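You operate a simulated robot arm through the tools that you are given. There is no shell and no other tool.

Carry out the task below with a simulated robot arm. There is one attempt and no reset: what you move stays moved.

## Task
Release the vice, brush oil on its slide, then work the lever over and back once.
Fine: stand the brush back in its holder. A coat counts when it lies all over at full strength: go over it till it gets no stronger.

Only the result counts: the job must be done as asked and must still hold three seconds after the hand-in. Knocking over, shifting, dropping, spilling or breaking anything else fails it.

## Robot
A 6-joint arm with a two-finger gripper, fixed in place. Base frame: the origin is at the foot of the arm, x ahead of it, y to its left, z up. Units: cm, rad, N and s.
With the tool pointing down near the work surface it reaches from about 32 to 84 cm from the base axis. Its first joint turns from -2.897 to 2.897 rad. Payload 2.45 kg.
The tool frame sits at the grasp point between the pads (the TCP): z along the fingers, y along the line on which they close. The tips reach 2 cm beyond it. The gripper opens to 14 cm. The gripper's body begins 16.8 cm behind the TCP.
Orientation is that of the tool frame in the base frame, as a unit quaternion [x, y, z, w]. With the fingers straight down and closing along the base's y, the tool's x points along the base's -x, its y along +y and its z along -z.

## Interface
- The arm moves only by the tool arm_command. Its argument "series" is a list of rows, each an object (a shift or turn left out is 0, a gripper value left out holds the last) with "delta_rot": the turn, a rotation vector about the tool's x, y, z in degrees, a list of three; "offset": the shift along the tool's x, y, z in cm, a list of three; "jaw": the gripper command, from -1 (fully open) to 1 (shut), values between in proportion. In form: [{"delta_rot": [ax, ay, az], "offset": [tx, ty, tz], "jaw": jaw}, ...]. A call has 1 to 20 rows; each row shifts and turns the commanded pose from where the row before left it, along the tool's axes as they then stand. Rows are played at 5 a second. More than 5 cm and 0.15 rad between two rows, or a gripper value outside its range, and nothing of the call is played. Where a pose cannot be reached the arm comes as near as it can. A force on the tool above 40 N (or 10 N above the force at the start of the call, whichever is more), or a blocked arm, ends the call early, and 0.2 s more pass. The fingers move at their own pace (about 4.5 cm/s each) and stop on an object; they squeeze with about 43 N. The grip force told is the motor's: it shows also when the fingers shut on nothing. Time passes only in rows, and 0.2 s behind the last, so rows that do not move let the fingers close. It gives the time, the measured TCP pose, the force on the tool (base axes), the opening and the grip force at its end, in the units of the frame above (readings bear some noise), with the torque about the TCP (base axes, N m) and any sound that the robot's microphone picked up.
- Cameras (640 x 400 px; columns grow to the right, rows downward): "scene" is fixed at [5.63, -48.87, 162.98]; the picture's right is [-0.27, -0.96, 0.00], its down [-0.89, 0.25, -0.38] and it looks along [0.37, -0.10, -0.92] (base axes); focal length 314 px, centre (320, 200). "wrist" rides on the gripper at [7.8, 1.1, -20.9] in the tool frame; the picture's right is [-0.14, 0.99, 0.00], its down [-0.92, -0.13, -0.37] and it looks along [-0.36, -0.05, 0.93] (tool axes); focal length 280 px, centre (320, 200). There is no depth. A picture from a camera that has moved, and an enlarged one, comes with that camera's place and axes in the base frame and with its lens. The place of the scene camera against the robot may be out by one fixed shift of up to 2.5 cm in any direction.
- camera(camera): a new picture of that camera. No time passes.
- lift_body(by): slides the trunk up (or, below 0, down) by that many cm; the arm rides with it, the base frame stays. It gives what a move gives, with no picture.
- enlarge(camera, box): a new picture of the part [left, top, right, bottom] of that camera's present view, enlarged. No time passes.
- sign_off(): hands the job in; it is judged then, once.

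Places have to be worked out from the pictures, the camera data and where the tool is seen. Open the gripper and draw the arm clear of the work before you hand the job in, unless the task says otherwise.

The tools are called after ">>>" as name(argument=value, ...) on one line, values as JSON. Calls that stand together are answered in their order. arm_command: Moves the arm, as the interface text tells. Its arguments: {"type":"object","properties":{"series":{"type":"array","items":{"type":"object","properties":{"delta_rot":{"type":"array","items":{"type":"number"}},"offset":{"type":"array","items":{"type":"number"}},"jaw":{"type":"number"}}}}},"required":["series"]} The other tools are called the same way: lift_body (by) slides the trunk up or down; camera (camera) takes a picture; enlarge (camera, box) takes an enlarged picture of a part of a camera's view; sign_off () hands the job in.

At the start:

```text
time: 0.0
ee_pos: [39.75, -37.02, 115.2]
tcp_rot: [0.0, 1.0, -0.001, 0.0]
force: [0.1, 0.3, 0.2]
wrist_torque: [0.02, 0.0, -0.01]
finger_gap: 14.03
grasp_force: 0.1
trunk travel left (down, up): [-15.0, 8.0]
```

scene: 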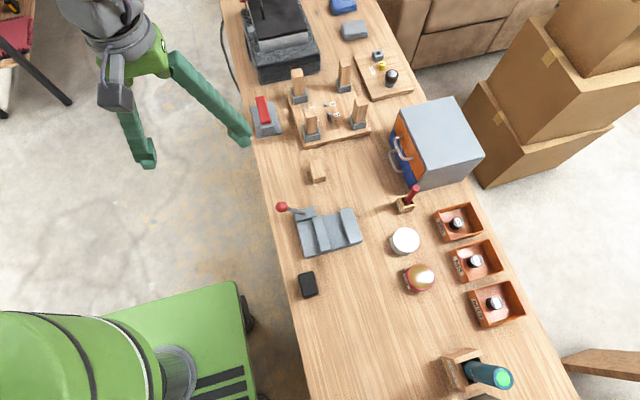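
wrist: 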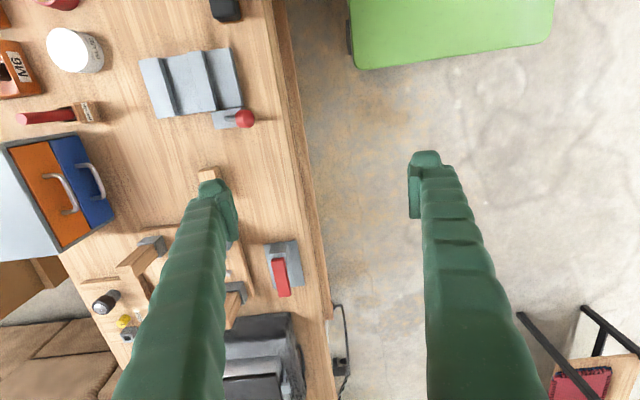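

The scene shows a bench with a vice (grey block with red-balled lever), a brush in a holder, and pots. I'll look closer at the work objects first.

>>> enlarge(camera="scene", box=[260, 180, 400, 268])

>>> enlarge(camera="scene", box=[370, 170, 530, 330])

>>> enlarge(camera="scene", box=[230, 40, 420, 190])

>>> enlarge(camera="wrist", box=[0, 0, 320, 200])

```text
4.55 times, centred on (330, 224) of scene
camera zoom: at [5.63, -48.87, 162.98], right [-0.27, -0.96, 0.0], down [-0.89, 0.25, -0.38], along [0.37, -0.1, -0.92], focal length 1428 px, centre (274, 91)
```

zoom: 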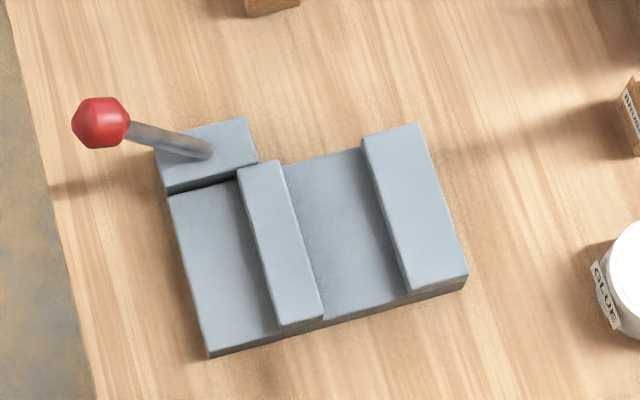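

```text
2.50 times, centred on (450, 250) of scene
camera zoom: at [5.63, -48.87, 162.98], right [-0.27, -0.96, 0.0], down [-0.89, 0.25, -0.38], along [0.37, -0.1, -0.92], focal length 785 px, centre (-5, 75)
```

zoom: 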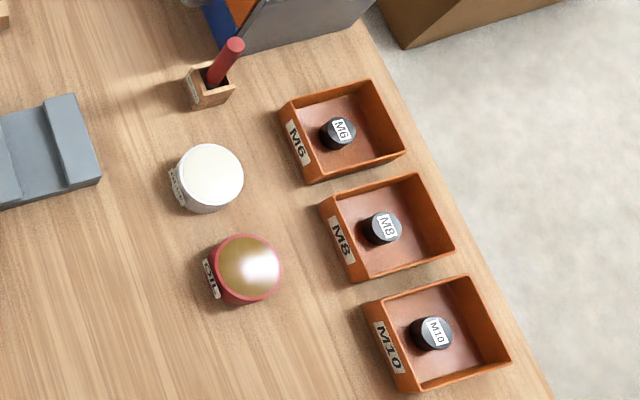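

```text
2.67 times, centred on (325, 115) of scene
camera zoom: at [5.63, -48.87, 162.98], right [-0.27, -0.96, 0.0], down [-0.89, 0.25, -0.38], along [0.37, -0.1, -0.92], focal length 838 px, centre (307, 427)
```

zoom: 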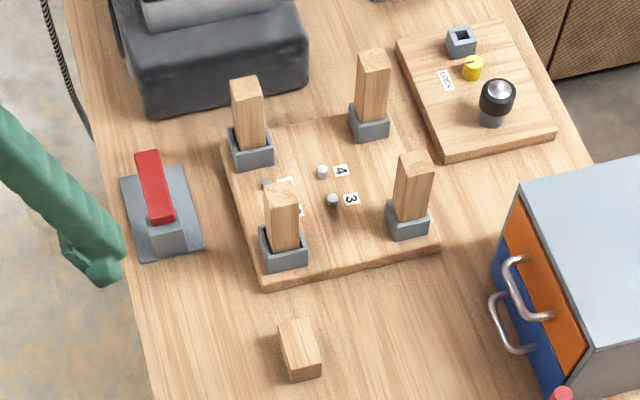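

```text
2.00 times, centred on (160, 100) of wrist
camera zoom: at [31.93, -35.92, 136.02], right [0.14, 0.99, 0.0], down [0.92, -0.13, 0.37], along [0.36, -0.05, -0.93], focal length 561 px, centre (640, 400)
```

zoom: 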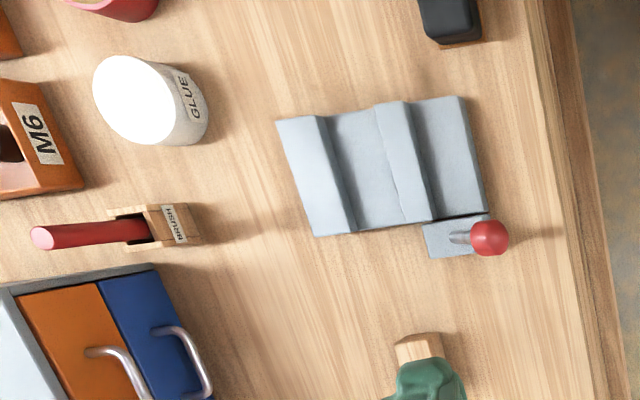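

The lever ball triangulates to about (34, -47, 93.6) with its pivot near (34, -52.6, 85.6); the vice top is near z 85. I'll move the open hand high above the vice to look at it with the wrist camera.

>>> arm_command(series=[{"offset": [1.95, -3.8, 0], "jaw": -1}, {"offset": [1.95, -3.8, 0]}, {"offset": [1.95, -3.8, 0]}, {"offset": [1.95, -3.8, 0]}, {"offset": [1.95, -3.8, 0]}, {"offset": [0, 0, 0]}])

>>> camera(camera="wrist")

>>> camera(camera="scene")

```text
time: 1.4
ee_pos: [30.1, -56.12, 115.21]
tcp_rot: [-0.001, 1.0, 0.0, 0.0]
force: [-0.4, -0.2, 0.1]
wrist_torque: [0.02, -0.04, 0.06]
finger_gap: 14.0
grasp_force: 0.1
trunk travel left (down, up): [-15.0, 8.0]
```

```text
taken
camera wrist: at [22.24, -55.01, 136.02], right [0.14, 0.99, 0.0], down [0.92, -0.13, 0.37], along [0.37, -0.05, -0.93], focal length 280 px, centre (320, 200)
```

wrist: 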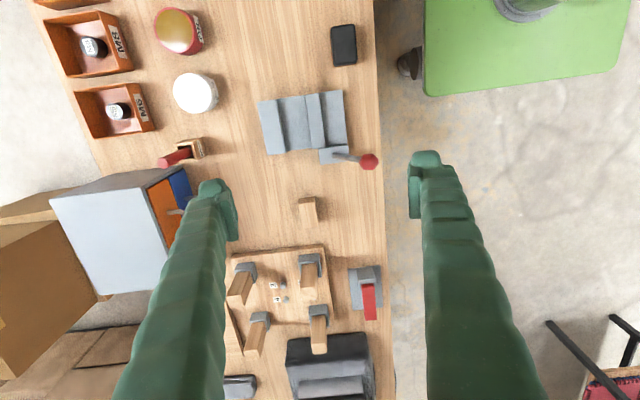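

```text
taken
```

scene: 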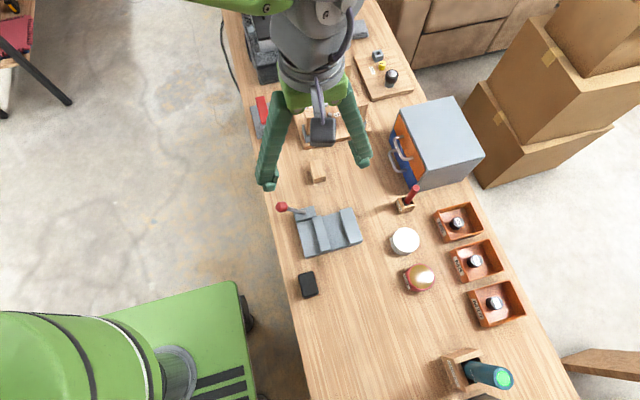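

The view is consistent with the estimates. I'll lower and shift back so the vice fills the wrist view between the fingers.

>>> arm_command(series=[{"offset": [2, 0, 3]}, {"offset": [2, 0, 3]}, {"offset": [2, 0, 3]}, {"offset": [2, 0, 3]}, {"offset": [0, 0, 0]}])

>>> camera(camera="wrist")

>>> enlarge(camera="wrist", box=[200, 100, 440, 250])

```text
time: 2.6
ee_pos: [22.0, -56.01, 103.12]
tcp_rot: [0.001, 1.0, 0.0, 0.0]
force: [0.2, 0.5, -0.5]
wrist_torque: [0.03, 0.01, -0.03]
finger_gap: 13.99
grasp_force: 0.1
trunk travel left (down, up): [-15.0, 8.0]
```

```text
taken
camera wrist: at [14.19, -54.88, 124.0], right [0.14, 0.99, 0.0], down [0.92, -0.13, 0.37], along [0.37, -0.05, -0.93], focal length 280 px, centre (320, 200)
```

wrist: 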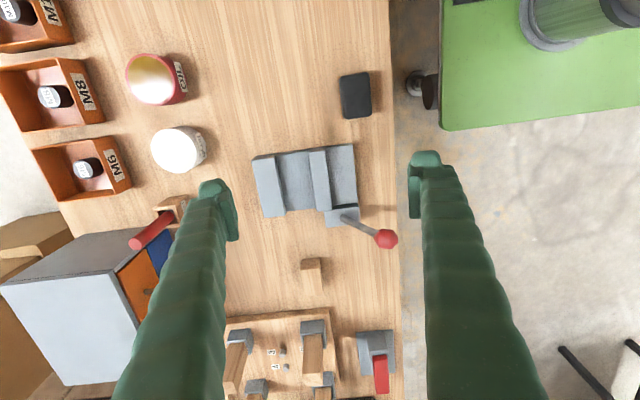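

```text
2.67 times, centred on (320, 175) of wrist
camera zoom: at [14.19, -54.88, 124.0], right [0.14, 0.99, 0.0], down [0.92, -0.13, 0.37], along [0.37, -0.05, -0.93], focal length 748 px, centre (320, 267)
```

zoom: 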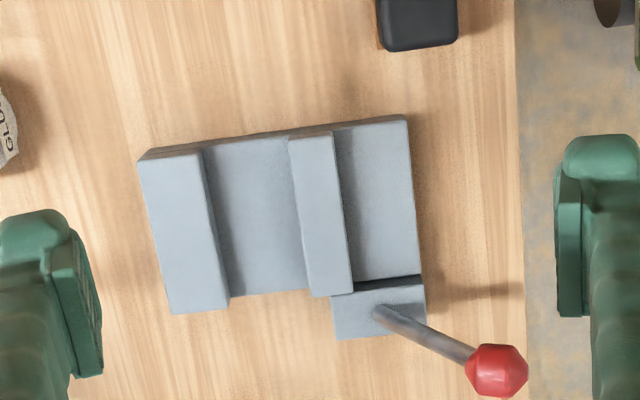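

Wrist views put the ball at about (34.7, -48.4, 89.8) and the lever's foot at (34.4, -53.9, 82), so it leans about 35° toward +y and should swing in the y-z plane. I'll shut the fingers and come down on the outer (+y) side of the ball.

>>> arm_command(series=[{"offset": [-3.15, 3.5, 0], "jaw": 1}, {"offset": [-3.15, 3.5, 0]}, {"offset": [-3.15, 3.5, 0]}, {"offset": [-3.15, 3.5, 0]}, {"offset": [0, 0, 3.5]}, {"offset": [0, 0, 3.5]}, {"offset": [0, 0, 3.5]}, {"offset": [0, 0, 3.5]}, {"offset": [0, 0, 0]}])

>>> camera(camera="wrist")

>>> camera(camera="scene")

```text
time: 4.6
ee_pos: [34.79, -41.99, 89.08]
tcp_rot: [0.0, 1.0, 0.0, 0.0]
force: [0.5, 0.0, -0.4]
wrist_torque: [-0.05, 0.0, -0.02]
finger_gap: 0.01
grasp_force: 29.5
trunk travel left (down, up): [-15.0, 8.0]
```

```text
taken
camera wrist: at [26.82, -40.87, 109.96], right [0.14, 0.99, 0.0], down [0.92, -0.13, 0.37], along [0.36, -0.05, -0.93], focal length 280 px, centre (320, 200)
```

wrist: 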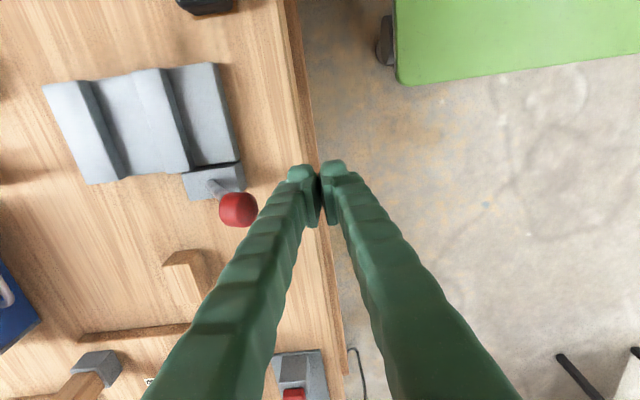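

```text
taken
```

scene: 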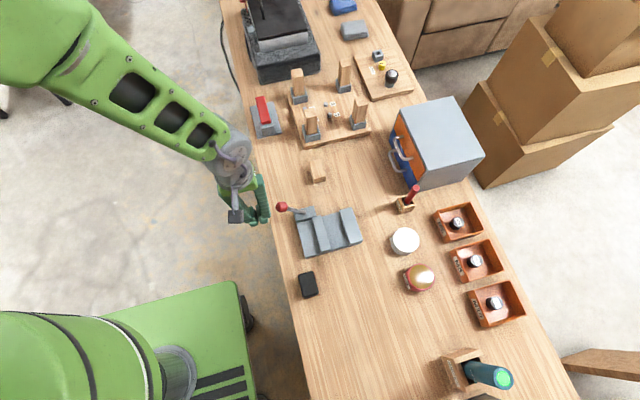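

The ball measures again at (34.5, -48.4, 89.8), with radius about 1.5. I'll push it toward -y slowly and watch the force.

>>> arm_command(series=[{"offset": [0, -1.5, 0]}, {"offset": [0, -1.5, 0]}, {"offset": [0, -1, 0]}, {"offset": [0, -1, 0]}, {"offset": [0, -1, 0]}, {"offset": [0, -1, 0]}, {"offset": [0, 0, 0]}])

>>> camera(camera="wrist")

>>> enlarge(camera="scene", box=[240, 160, 400, 260])

```text
time: 6.2
ee_pos: [34.8, -49.12, 89.15]
tcp_rot: [0.001, 1.0, 0.0, -0.001]
force: [0.2, 1.0, -0.4]
wrist_torque: [-0.04, -0.01, -0.03]
finger_gap: 0.01
grasp_force: 29.0
trunk travel left (down, up): [-15.0, 8.0]
```

```text
taken
camera wrist: at [26.79, -47.9, 110.03], right [0.14, 0.99, 0.0], down [0.92, -0.13, 0.37], along [0.37, -0.05, -0.93], focal length 280 px, centre (320, 200)
```

wrist: 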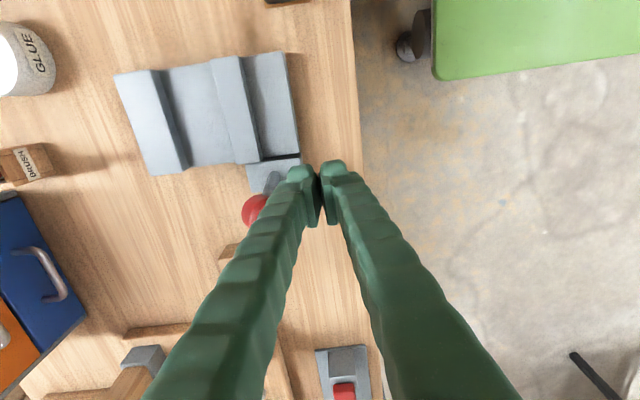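

```text
4.00 times, centred on (320, 210) of scene
camera zoom: at [5.63, -48.87, 162.98], right [-0.27, -0.96, 0.0], down [-0.89, 0.25, -0.38], along [0.37, -0.1, -0.92], focal length 1256 px, centre (320, 160)
```

zoom: 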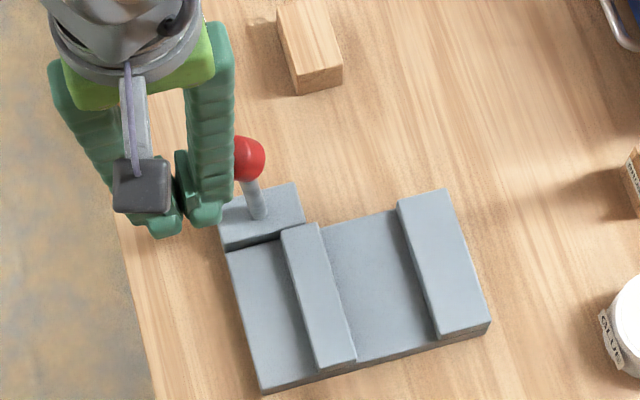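

The lever swings easily (about 1 N) and is nearing upright. I'll continue pushing it over to -y.

>>> arm_command(series=[{"offset": [0, -1, 0]}, {"offset": [0, -1, 0]}, {"offset": [0, -1, 0]}, {"offset": [0, -1, 0]}, {"offset": [0, -1, 0]}, {"offset": [0, 0, 0]}])

>>> enlarge(camera="scene", box=[240, 160, 400, 260])

>>> camera(camera="wrist")

```text
time: 7.6
ee_pos: [34.59, -53.96, 89.18]
tcp_rot: [0.0, 1.0, 0.0, 0.001]
force: [-1.6, -1.3, -0.7]
wrist_torque: [0.0, 0.01, 0.0]
finger_gap: 0.0
grasp_force: 29.5
trunk travel left (down, up): [-15.0, 8.0]
```

```text
4.00 times, centred on (320, 210) of scene
camera zoom: at [5.63, -48.87, 162.98], right [-0.27, -0.96, 0.0], down [-0.89, 0.25, -0.38], along [0.37, -0.1, -0.92], focal length 1256 px, centre (320, 160)
```

zoom: 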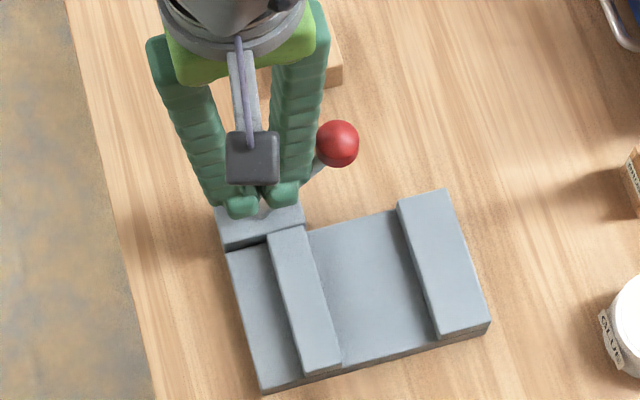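

```text
taken
camera wrist: at [26.75, -52.91, 110.0], right [0.14, 0.99, 0.0], down [0.92, -0.13, 0.37], along [0.37, -0.05, -0.93], focal length 280 px, centre (320, 200)
```

wrist: 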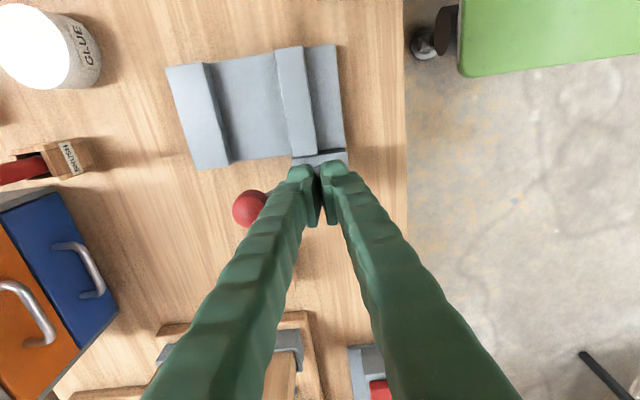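

The moving jaw shifts toward +y as the lever goes over, so this is the release direction. I'll push a bit further to find the end stop.

>>> arm_command(series=[{"offset": [0, -0.7, 0]}, {"offset": [0, -0.7, 0]}, {"offset": [0, -0.7, 0]}, {"offset": [0, 0, 0]}])

>>> enlarge(camera="scene", box=[240, 160, 400, 260])

>>> camera(camera="wrist")

```text
time: 8.6
ee_pos: [34.69, -55.24, 89.08]
tcp_rot: [-0.001, 1.0, 0.006, -0.002]
force: [4.8, 16.0, 16.7]
wrist_torque: [-0.24, -0.1, 0.13]
finger_gap: 0.0
grasp_force: 29.1
trunk travel left (down, up): [-15.0, 8.0]
stopped in row 4: the force on the tool passed its limit at 42 N (the readings are from after the stop); the commanded pose is now the measured one
```

```text
4.00 times, centred on (320, 210) of scene
camera zoom: at [5.63, -48.87, 162.98], right [-0.27, -0.96, 0.0], down [-0.89, 0.25, -0.38], along [0.37, -0.1, -0.92], focal length 1256 px, centre (320, 160)
```

zoom: 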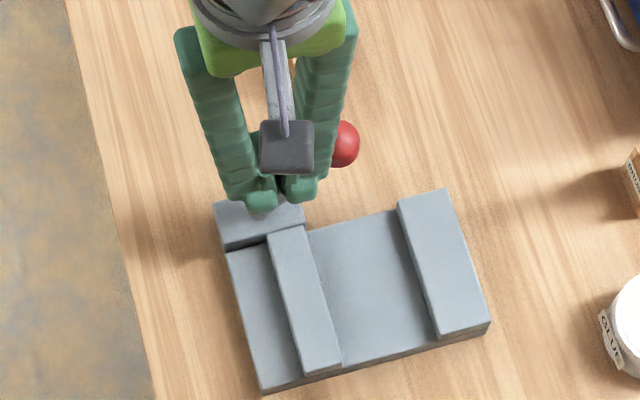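

```text
taken
camera wrist: at [26.84, -54.45, 110.05], right [0.14, 0.99, 0.01], down [0.92, -0.13, 0.36], along [0.36, -0.04, -0.93], focal length 280 px, centre (320, 200)
```

wrist: 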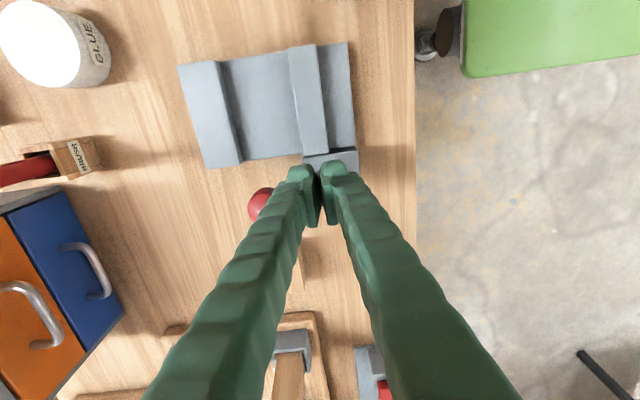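

The lever hit its end stop, and the vice itself hasn't shifted. I'll back off to +y, lift clear and check that the lever stays over.

>>> arm_command(series=[{"offset": [0, 1.5, 0]}, {"offset": [0, 1.5, 0]}, {"offset": [1, 1, -3]}, {"offset": [2, 0, -4]}, {"offset": [3, 0, -4]}, {"offset": [3, -1, -3]}, {"offset": [3, -2, 0], "jaw": -1}, {"offset": [0, -3, 0]}, {"offset": [0, 0, 0]}, {"offset": [0, 0, 0]}])

>>> camera(camera="wrist")

>>> enlarge(camera="scene", box=[240, 160, 400, 260])

```text
time: 10.8
ee_pos: [22.64, -57.78, 102.95]
tcp_rot: [0.0, 1.0, 0.006, -0.001]
force: [0.0, 0.3, -0.5]
wrist_torque: [-0.05, -0.03, 0.02]
finger_gap: 8.79
grasp_force: 0.1
trunk travel left (down, up): [-15.0, 8.0]
```

```text
taken
camera wrist: at [14.84, -56.87, 123.85], right [0.14, 0.99, 0.01], down [0.92, -0.13, 0.36], along [0.36, -0.04, -0.93], focal length 280 px, centre (320, 200)
```

wrist: 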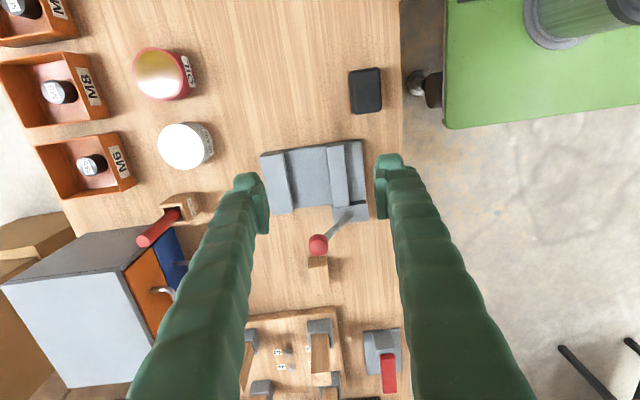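

```text
4.00 times, centred on (320, 210) of scene
camera zoom: at [5.63, -48.87, 162.98], right [-0.27, -0.96, 0.0], down [-0.89, 0.25, -0.38], along [0.37, -0.1, -0.92], focal length 1256 px, centre (320, 160)
```

zoom: 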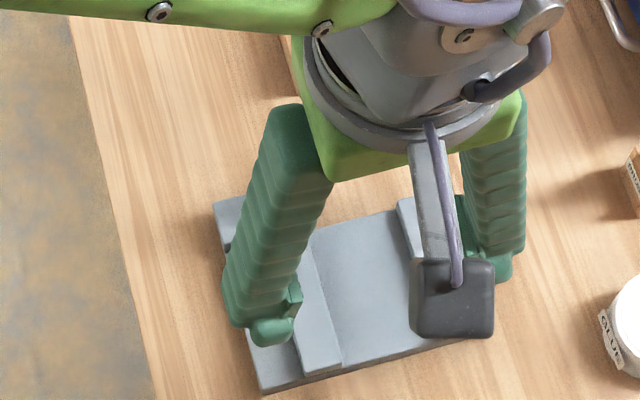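

The lever rests over at -y (ball about (34.8, -59.5, 89.5)). Now I'll zoom in on the vice, the brush and the oil pot.

>>> enlarge(camera="wrist", box=[250, 125, 400, 225])

>>> enlarge(camera="wrist", box=[90, 30, 250, 130])

>>> enlarge(camera="wrist", box=[110, 170, 250, 260])

```text
4.00 times, centred on (325, 175) of wrist
camera zoom: at [14.84, -56.87, 123.85], right [0.14, 0.99, 0.01], down [0.92, -0.13, 0.36], along [0.36, -0.04, -0.93], focal length 1122 px, centre (300, 300)
```

zoom: 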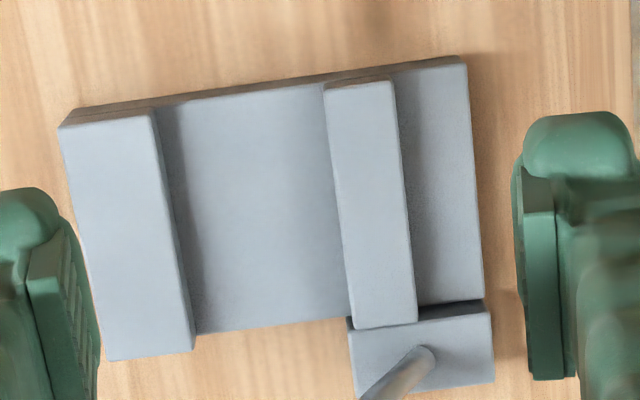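

```text
4.00 times, centred on (170, 80) of wrist
camera zoom: at [14.84, -56.87, 123.85], right [0.14, 0.99, 0.01], down [0.92, -0.13, 0.36], along [0.36, -0.04, -0.93], focal length 1122 px, centre (920, 680)
```

zoom: 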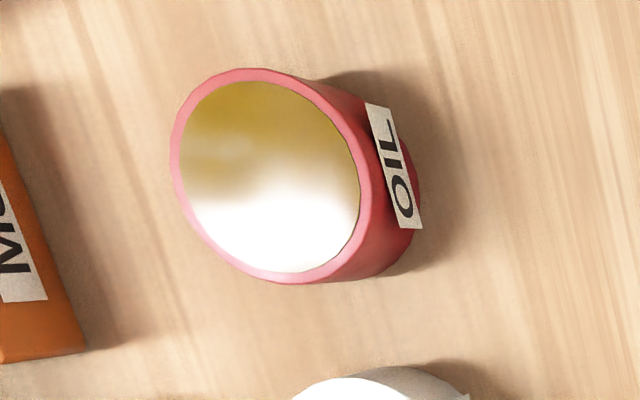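

```text
4.44 times, centred on (180, 215) of wrist
camera zoom: at [14.84, -56.87, 123.85], right [0.14, 0.99, 0.01], down [0.92, -0.13, 0.36], along [0.36, -0.04, -0.93], focal length 1246 px, centre (942, 133)
```

zoom: 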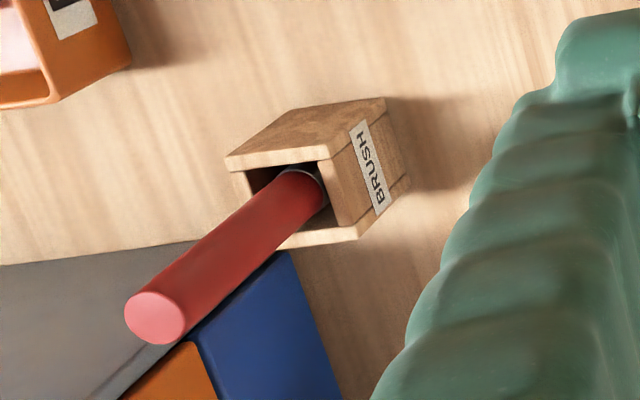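

Triangulating, the brush handle stands upright at about (29.7, -81.2) with its top near z 92, and the oil pot is near (10, -76.5). That's about 86.5 cm out, so I'll test the reach at a safe height with the fingers part open.

>>> arm_command(series=[{"offset": [0, 0, 0], "delta_rot": [0.69, 0, 0], "jaw": 0.3}, {"offset": [-1.42, -4.68, 0]}, {"offset": [-1.42, -4.68, 0]}, {"offset": [-1.42, -4.68, 0]}, {"offset": [-1.42, -4.68, 0]}, {"offset": [-1.42, -4.68, 0]}, {"offset": [0, 0, 0]}])

>>> camera(camera="wrist")

>>> camera(camera="scene")

```text
time: 12.4
ee_pos: [28.76, -77.59, 102.64]
tcp_rot: [-0.001, 1.0, 0.001, -0.003]
force: [0.2, -0.9, -1.2]
wrist_torque: [0.14, 0.04, 0.04]
finger_gap: 4.92
grasp_force: 0.1
out of reach, approached as far as the arm can: row 6
trunk travel left (down, up): [-15.0, 8.0]
```

```text
taken
camera wrist: at [21.0, -76.47, 123.54], right [0.14, 0.99, 0.0], down [0.92, -0.13, 0.36], along [0.36, -0.05, -0.93], focal length 280 px, centre (320, 200)
```

wrist: 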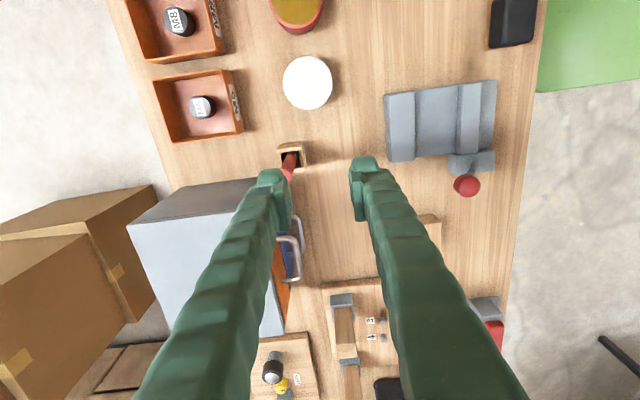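

```text
taken
```

scene: 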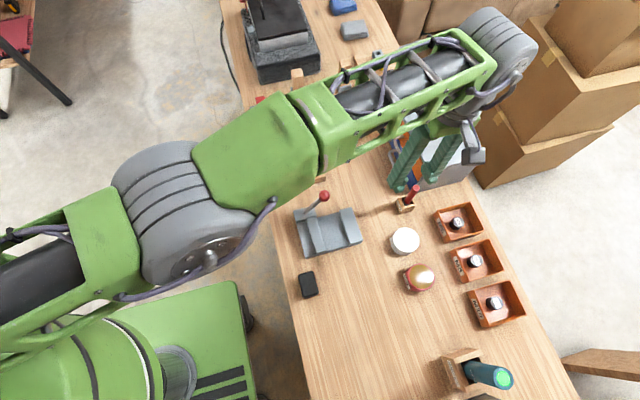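

Reach with the tool straight down tops out near radius 83–84, so I'll need a slight outward tilt. I'll draw back inward and yaw the tool about 70°, so the fingers close tangentially and the camera sits on the base side, with the pads still gripping an upright handle when tilted.

>>> arm_command(series=[{"offset": [1.6, 4.2, -1]}, {"offset": [1.6, 4.2, -1]}, {"delta_rot": [0, 0, 7.8]}, {"delta_rot": [0, 0, 7.8]}, {"delta_rot": [0, 0, 7.8]}, {"delta_rot": [0, 0, 7.8]}, {"delta_rot": [0, 0, 7.8]}, {"delta_rot": [0, 0, 7.8]}, {"delta_rot": [0, 0, 7.8]}, {"delta_rot": [0, 0, 7.8]}, {"delta_rot": [0, 0, 7.6]}, {"offset": [0, 0, 0]}])

>>> camera(camera="wrist")

>>> camera(camera="scene")

```text
time: 15.0
ee_pos: [28.29, -77.27, 103.73]
tcp_rot: [0.574, 0.819, -0.001, -0.002]
force: [0.7, 0.2, 0.1]
wrist_torque: [0.02, -0.01, 0.01]
finger_gap: 4.89
grasp_force: 0.1
out of reach, approached as far as the arm can: row 1, 2
trunk travel left (down, up): [-15.0, 8.0]
```

```text
taken
camera wrist: at [26.72, -69.41, 124.59], right [0.98, 0.21, 0.0], down [0.2, -0.91, 0.37], along [0.07, -0.36, -0.93], focal length 280 px, centre (320, 200)
```

wrist: 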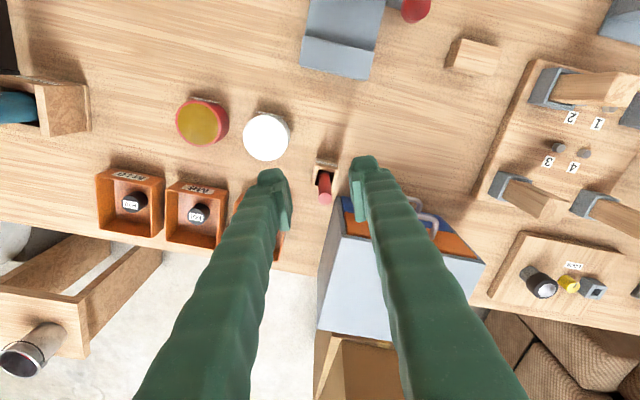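

```text
taken
```

scene: 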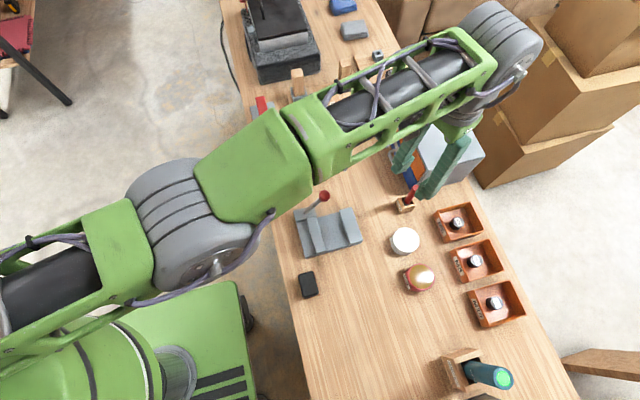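

The tool is yawed as wanted at (28.3, -77.3, 103.7), with the brush visible between the fingers. I'll zoom in to fix its place.

>>> enlarge(camera="wrist", box=[260, 140, 400, 228])

>>> enlarge(camera="wrist", box=[140, 80, 340, 205])

>>> enlarge(camera="scene", box=[360, 130, 500, 230])

```text
4.55 times, centred on (330, 184) of wrist
camera zoom: at [26.72, -69.41, 124.59], right [0.98, 0.21, 0.0], down [0.2, -0.91, 0.37], along [0.07, -0.36, -0.93], focal length 1274 px, centre (274, 273)
```

zoom: 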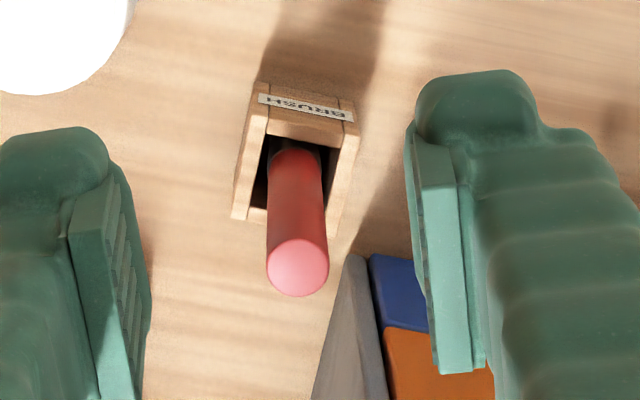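

```text
3.20 times, centred on (240, 142) of wrist
camera zoom: at [26.72, -69.41, 124.59], right [0.98, 0.21, 0.0], down [0.2, -0.91, 0.37], along [0.07, -0.36, -0.93], focal length 897 px, centre (576, 384)
```

zoom: 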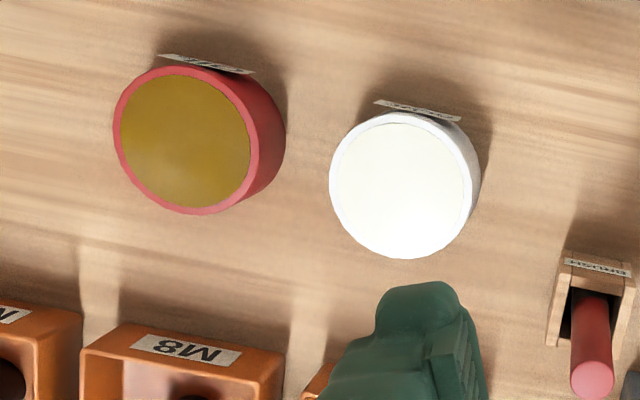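

```text
4.00 times, centred on (430, 180) of scene
camera zoom: at [5.63, -48.87, 162.98], right [-0.27, -0.96, 0.0], down [-0.89, 0.25, -0.38], along [0.37, -0.1, -0.92], focal length 1256 px, centre (-120, 280)
```

zoom: 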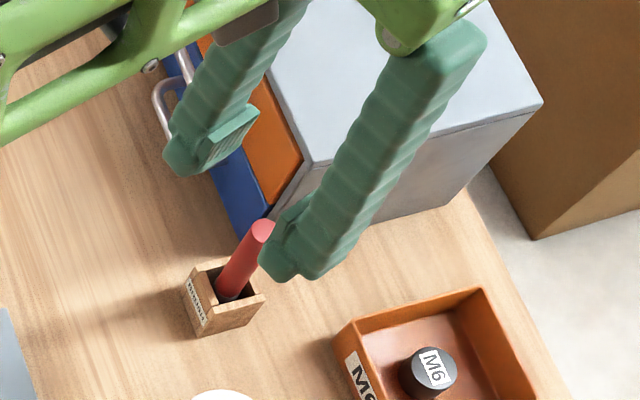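

Triangulation now puts the handle top at (30.1, -82.0, 91.3), with diameter about 1.7. I'll tilt the tool 11° outward about its closing axis and check the reading before moving over the brush.

>>> arm_command(series=[{"delta_rot": [0, -5.5, 0], "jaw": 0.3}, {"delta_rot": [0, -5.5, 0]}, {"offset": [0, 0, 0]}])

```text
time: 15.8
ee_pos: [29.99, -82.9, 103.87]
tcp_rot: [0.57, 0.816, -0.055, 0.075]
force: [-0.6, 0.0, -0.3]
wrist_torque: [-0.01, -0.01, -0.02]
finger_gap: 4.93
grasp_force: 0.1
out of reach, approached as far as the arm can: row 1, 2
trunk travel left (down, up): [-15.0, 8.0]
```

The measured pose moved outward as it tilted, so the commanded pose may still lie beyond reach. I'll command a plain inward shift and read the result to sync up.

>>> arm_command(series=[{"offset": [2.92, 0, -0.57]}, {"offset": [2.92, 0, -0.57]}, {"offset": [0, 0, 0]}, {"offset": [0, 0, 0]}])

>>> camera(camera="wrist")

```text
time: 16.8
ee_pos: [29.92, -82.97, 103.82]
tcp_rot: [0.571, 0.816, -0.055, 0.076]
force: [0.3, 0.4, -0.3]
wrist_torque: [-0.01, 0.0, 0.02]
finger_gap: 4.93
grasp_force: 0.1
out of reach, approached as far as the arm can: row 1, 2
trunk travel left (down, up): [-15.0, 8.0]
```

```text
taken
camera wrist: at [26.98, -71.64, 122.92], right [0.98, 0.21, 0.02], down [0.17, -0.83, 0.53], along [0.13, -0.52, -0.85], focal length 280 px, centre (320, 200)
```

wrist: 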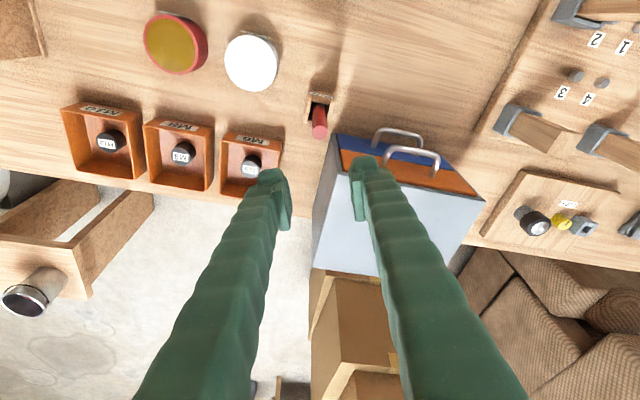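

The arm is at a fully stretched elbow, so inward commands stall. Moving straight down should bend it again; I'm right above the brush and still well clear of it, so I'll lower 4 cm and read.

>>> arm_command(series=[{"offset": [0.38, 0, 1.96]}, {"offset": [0.38, 0, 1.96]}, {"offset": [0, 0, 0]}])

```text
time: 17.6
ee_pos: [29.85, -82.98, 99.87]
tcp_rot: [0.571, 0.816, -0.056, 0.075]
force: [0.6, 0.2, 0.8]
wrist_torque: [-0.02, -0.02, 0.01]
finger_gap: 4.92
grasp_force: 0.1
trunk travel left (down, up): [-15.0, 8.0]
```

It moved down cleanly and the elbow is bent again. Now I'll centre over the handle at (30.1, -82.05) and come down another 3 cm, then look.

>>> arm_command(series=[{"offset": [1.345, 0.553, 2.8]}, {"offset": [0, 0, 0]}])

>>> camera(camera="wrist")

>>> enlarge(camera="wrist", box=[240, 100, 400, 225])

>>> enlarge(camera="scene", box=[360, 130, 500, 230])

```text
time: 18.2
ee_pos: [30.32, -82.59, 96.82]
tcp_rot: [0.571, 0.816, -0.055, 0.076]
force: [-0.1, 0.4, 1.4]
wrist_torque: [0.03, 0.02, 0.01]
finger_gap: 4.93
grasp_force: 0.1
out of reach, approached as far as the arm can: row 1
trunk travel left (down, up): [-15.0, 8.0]
```

```text
taken
camera wrist: at [27.46, -71.32, 115.81], right [0.98, 0.21, 0.02], down [0.17, -0.83, 0.53], along [0.13, -0.52, -0.84], focal length 280 px, centre (320, 200)
```

wrist: 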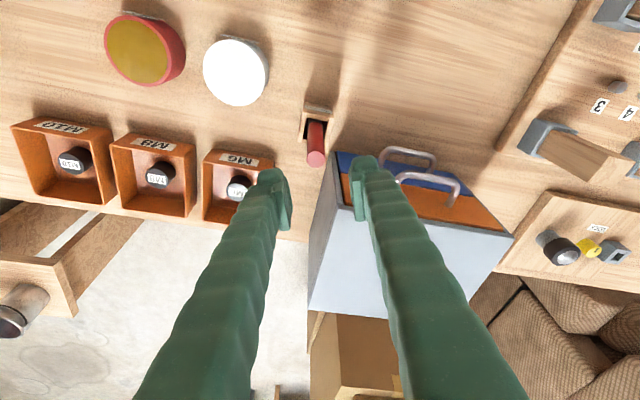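

```text
3.20 times, centred on (320, 162) of wrist
camera zoom: at [27.46, -71.32, 115.81], right [0.98, 0.21, 0.02], down [0.17, -0.83, 0.53], along [0.13, -0.52, -0.84], focal length 897 px, centre (320, 320)
```

zoom: 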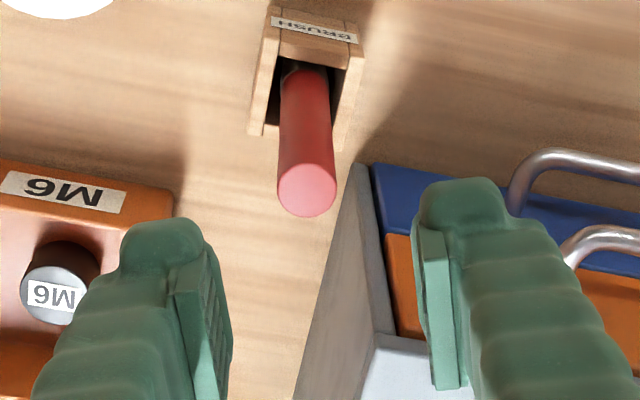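

```text
4.00 times, centred on (430, 180) of scene
camera zoom: at [5.63, -48.87, 162.98], right [-0.27, -0.96, 0.0], down [-0.89, 0.25, -0.38], along [0.37, -0.1, -0.92], focal length 1256 px, centre (-120, 280)
```

zoom: 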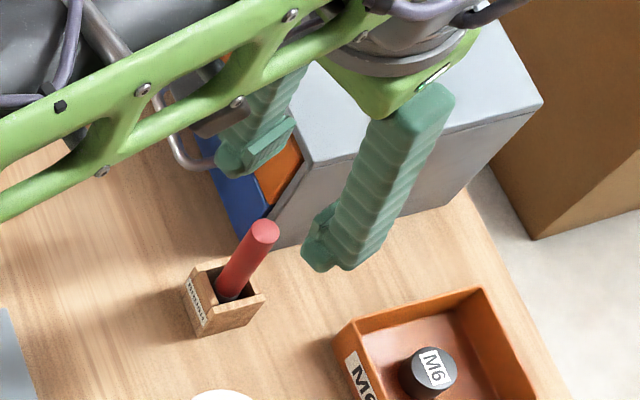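

The handle top re-measures at about (30.0, -81.95, 91.3), so the tool is only 0.7 cm too far out radially and centred between the pads. I'll lower 3 cm more, which bends the elbow further, then try the inward correction again.

>>> arm_command(series=[{"offset": [0.28, 0, 1.48]}, {"offset": [0.28, 0, 1.48]}, {"offset": [0.3, -0.04, -0.06]}, {"offset": [0.3, -0.04, -0.06]}, {"offset": [0, 0, 0]}])

```text
time: 19.4
ee_pos: [30.21, -82.37, 93.7]
tcp_rot: [0.57, 0.816, -0.055, 0.076]
force: [0.7, 0.5, -0.1]
wrist_torque: [-0.02, 0.02, 0.07]
finger_gap: 4.89
grasp_force: 0.1
out of reach, approached as far as the arm can: row 4
trunk travel left (down, up): [-15.0, 8.0]
```

Good progress: it's at (30.2, -82.4, 93.7), with 0.45 cm left radially. I'll descend around the handle to z about 89.8, adding small inward nudges.

>>> arm_command(series=[{"offset": [0.24, 0, 1.28]}, {"offset": [0.24, 0, 1.28]}, {"offset": [0.24, 0, 1.28]}, {"offset": [0.15, -0.01, -0.03]}, {"offset": [0.15, -0.01, -0.03]}, {"offset": [0.15, -0.01, -0.03]}, {"offset": [0, 0, 0]}])

>>> camera(camera="wrist")

>>> enlarge(camera="scene", box=[360, 130, 500, 230])

```text
time: 21.0
ee_pos: [29.98, -81.94, 89.8]
tcp_rot: [0.571, 0.816, -0.055, 0.075]
force: [-0.3, -1.1, 0.4]
wrist_torque: [-0.01, 0.01, 0.04]
finger_gap: 4.89
grasp_force: 0.1
out of reach, approached as far as the arm can: row 3
trunk travel left (down, up): [-15.0, 8.0]
```

```text
taken
camera wrist: at [27.06, -70.58, 108.92], right [0.98, 0.21, 0.02], down [0.17, -0.83, 0.53], along [0.13, -0.52, -0.84], focal length 280 px, centre (320, 200)
```

wrist: 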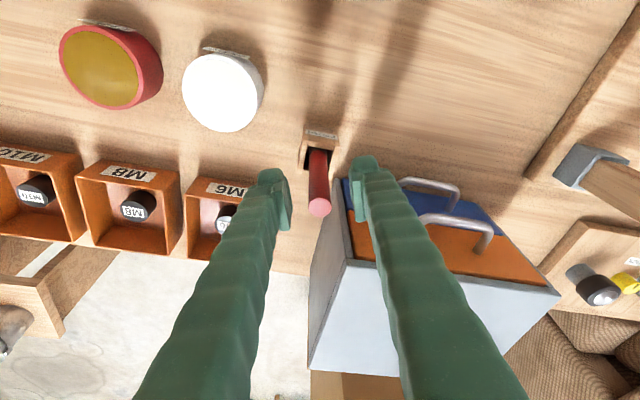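

```text
4.00 times, centred on (430, 180) of scene
camera zoom: at [5.63, -48.87, 162.98], right [-0.27, -0.96, 0.0], down [-0.89, 0.25, -0.38], along [0.37, -0.1, -0.92], focal length 1256 px, centre (-120, 280)
```

zoom: 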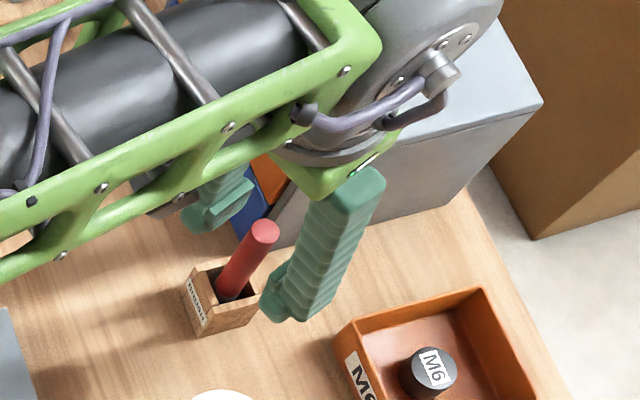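

The TCP is on the handle axis at (30.0, -81.9, 89.8). I'll close on the handle.

>>> arm_command(series=[{"jaw": 1}, {"jaw": 1}, {"jaw": 1}, {"jaw": 1}])

>>> enlarge(camera="wrist", box=[240, 100, 400, 225])

>>> enlarge(camera="scene", box=[360, 130, 500, 230])

```text
time: 22.0
ee_pos: [29.96, -81.95, 89.93]
tcp_rot: [0.57, 0.816, -0.055, 0.075]
force: [-0.3, -0.1, 0.5]
wrist_torque: [0.01, -0.01, -0.01]
finger_gap: 1.51
grasp_force: 41.1
trunk travel left (down, up): [-15.0, 8.0]
```

```text
3.20 times, centred on (320, 162) of wrist
camera zoom: at [27.07, -70.59, 108.91], right [0.98, 0.21, 0.02], down [0.17, -0.83, 0.53], along [0.13, -0.52, -0.84], focal length 897 px, centre (320, 320)
```

zoom: 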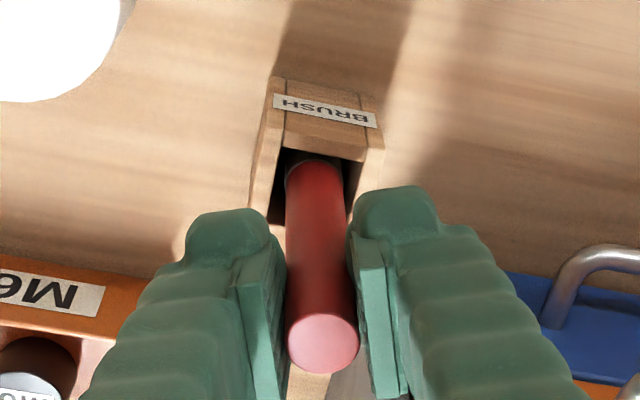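

```text
4.00 times, centred on (430, 180) of scene
camera zoom: at [5.63, -48.87, 162.98], right [-0.27, -0.96, 0.0], down [-0.89, 0.25, -0.38], along [0.37, -0.1, -0.92], focal length 1256 px, centre (-120, 280)
```

zoom: 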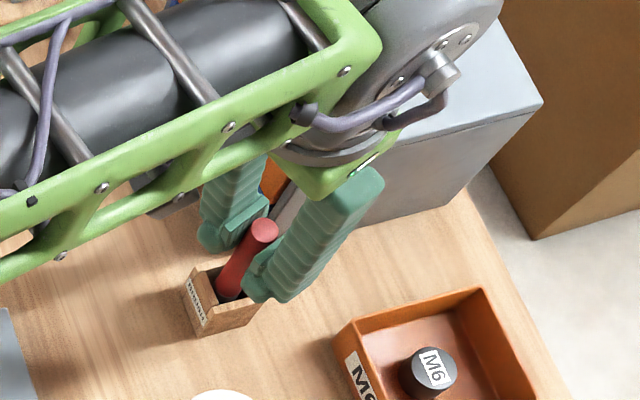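

The brush is gripped (gap 1.5, 41 N). I'll draw it straight out of the holder by raising the trunk 8 cm, which keeps the arm's shape and avoids the stretched-elbow zone.

>>> lift_body(by=8)

>>> camera(camera="wrist")

>>> enlarge(camera="scene", box=[360, 130, 500, 230])

```text
time: 23.2
ee_pos: [30.01, -81.94, 97.7]
tcp_rot: [0.571, 0.816, -0.054, 0.075]
force: [0.4, 0.5, -0.3]
wrist_torque: [-0.01, -0.01, 0.01]
finger_gap: 1.53
grasp_force: 41.6
trunk travel left (down, up): [-23.0, 0.0]
```

```text
taken
camera wrist: at [27.07, -70.59, 116.86], right [0.98, 0.21, 0.02], down [0.17, -0.83, 0.53], along [0.13, -0.52, -0.85], focal length 280 px, centre (320, 200)
```

wrist: 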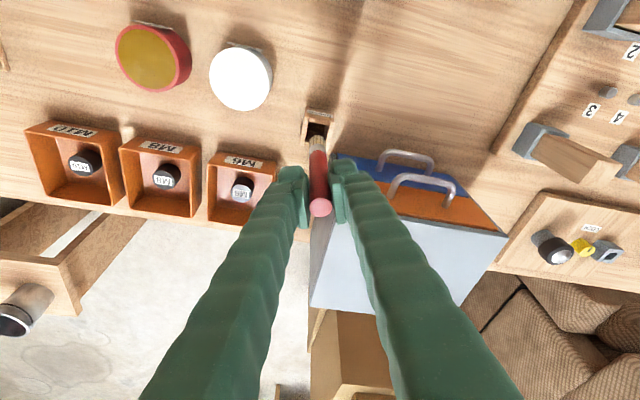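

```text
4.00 times, centred on (430, 180) of scene
camera zoom: at [5.63, -48.87, 162.98], right [-0.27, -0.96, 0.0], down [-0.89, 0.25, -0.38], along [0.37, -0.1, -0.92], focal length 1256 px, centre (-120, 280)
```

zoom: 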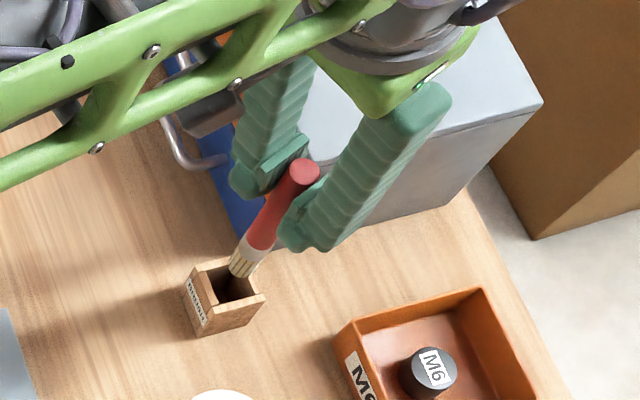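

The brush came up 7.8 cm. I'll zoom in to see whether the bristle tip has cleared the holder.

>>> enlarge(camera="wrist", box=[270, 90, 370, 220])

>>> enlarge(camera="scene", box=[390, 165, 450, 215])

```text
3.08 times, centred on (320, 155) of wrist
camera zoom: at [27.07, -70.59, 116.86], right [0.98, 0.21, 0.02], down [0.17, -0.83, 0.53], along [0.13, -0.52, -0.85], focal length 863 px, centre (320, 338)
```

zoom: 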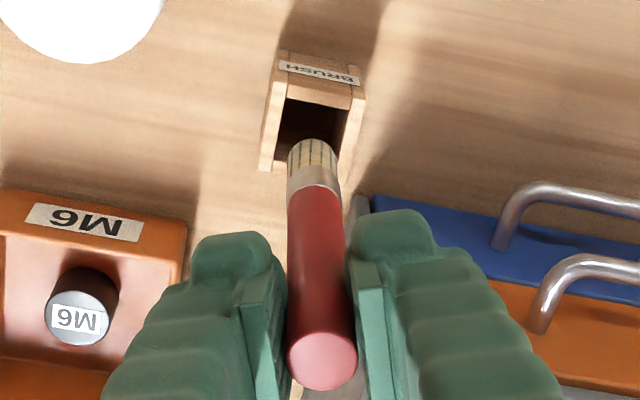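

```text
8.00 times, centred on (420, 190) of scene
camera zoom: at [5.63, -48.87, 162.98], right [-0.27, -0.96, 0.0], down [-0.89, 0.25, -0.38], along [0.37, -0.1, -0.92], focal length 2513 px, centre (-480, 280)
```

zoom: 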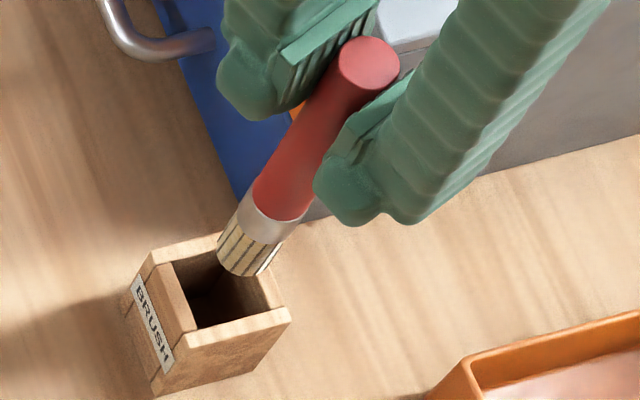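

The bristle tip (about 12.3 cm below the TCP, at z about 85.4) is out of the holder. I'll rise 1.5 cm more for margin, then draw inward in small growing steps.

>>> arm_command(series=[{"offset": [-0.28, 0, -1.48]}, {"offset": [0.2, 0, -0.04]}, {"offset": [0.2, 0, -0.04]}, {"offset": [0.3, 0, -0.06]}, {"offset": [0.4, 0, -0.08]}, {"offset": [0.6, 0, -0.11]}, {"offset": [0.9, 0, -0.17]}, {"offset": [1.2, 0, -0.23]}, {"offset": [0, 0, 0]}])

>>> camera(camera="wrist")

>>> enlarge(camera="scene", box=[340, 130, 480, 230])

```text
time: 25.2
ee_pos: [29.95, -82.07, 99.02]
tcp_rot: [0.571, 0.816, -0.054, 0.075]
force: [0.1, 1.0, -0.3]
wrist_torque: [-0.02, -0.01, -0.01]
finger_gap: 1.52
grasp_force: 40.9
out of reach, approached as far as the arm can: row 2, 4, 5, 6, 7, 8
trunk travel left (down, up): [-23.0, 0.0]
```

```text
taken
camera wrist: at [26.97, -70.79, 118.2], right [0.98, 0.21, 0.02], down [0.17, -0.83, 0.53], along [0.13, -0.52, -0.85], focal length 280 px, centre (320, 200)
```

wrist: 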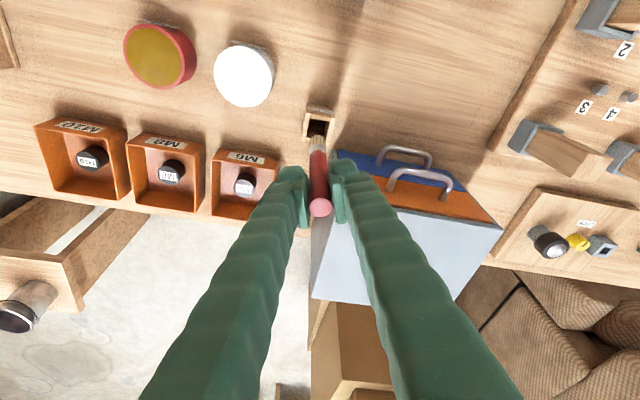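

```text
4.00 times, centred on (410, 180) of scene
camera zoom: at [5.63, -48.87, 162.98], right [-0.27, -0.96, 0.0], down [-0.89, 0.25, -0.38], along [0.37, -0.1, -0.92], focal length 1256 px, centre (-40, 280)
```

zoom: 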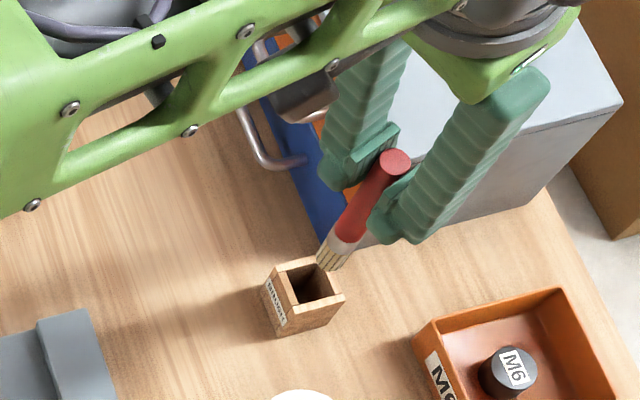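

Inward moves still stall unless the steps are tiny, though the brush is clear of the holder. I'll retreat in 0.1–0.2 cm steps, which worked before.

>>> arm_command(series=[{"offset": [0.1, 0, -0.02]}, {"offset": [0.1, 0, -0.02]}, {"offset": [0.1, 0, -0.02]}, {"offset": [0.1, 0, -0.02]}, {"offset": [0.1, 0, -0.02]}, {"offset": [0.1, 0, -0.02]}, {"offset": [0.1, 0, -0.02]}, {"offset": [0.1, 0, -0.02]}, {"offset": [0.12, 0, -0.02]}, {"offset": [0.12, 0, -0.02]}, {"offset": [0.12, 0, -0.02]}, {"offset": [0.15, 0, -0.03]}, {"offset": [0.15, 0, -0.03]}, {"offset": [0.15, 0, -0.03]}, {"offset": [0.2, 0, -0.04]}, {"offset": [0.2, 0, -0.04]}, {"offset": [0.25, 0, -0.05]}, {"offset": [0.3, 0, -0.06]}, {"offset": [0.3, 0, -0.06]}, {"offset": [0, 0, 0]}])

```text
time: 29.4
ee_pos: [29.78, -82.19, 98.9]
tcp_rot: [0.57, 0.816, -0.054, 0.075]
force: [0.2, -0.6, -1.2]
wrist_torque: [0.01, -0.02, -0.01]
finger_gap: 1.53
grasp_force: 40.8
out of reach, approached as far as the arm can: row 4, 8, 11, 13, 15, 17, 18, 19
trunk travel left (down, up): [-23.0, 0.0]
```

The arm seems stretched straight with the shoulder near wrist height about 131, so moving up toward shoulder height should bend the elbow. I'll raise 8 cm (free air above) and then try inward.

>>> arm_command(series=[{"offset": [-0.37, 0, -1.97]}, {"offset": [-0.37, 0, -1.97]}, {"offset": [-0.37, 0, -1.97]}, {"offset": [-0.37, 0, -1.97]}, {"offset": [0.2, 0, -0.04]}, {"offset": [0.2, 0, -0.04]}, {"offset": [0.3, 0, -0.06]}, {"offset": [0.4, 0, -0.08]}, {"offset": [0.6, 0, -0.11]}, {"offset": [0, 0, 0]}])

```text
time: 31.6
ee_pos: [30.05, -82.65, 106.85]
tcp_rot: [0.571, 0.816, -0.055, 0.075]
force: [-0.6, -0.5, -0.1]
wrist_torque: [0.04, 0.0, 0.0]
finger_gap: 1.54
grasp_force: 40.9
out of reach, approached as far as the arm can: row 2, 4, 6, 7, 8, 9
trunk travel left (down, up): [-23.0, 0.0]
```

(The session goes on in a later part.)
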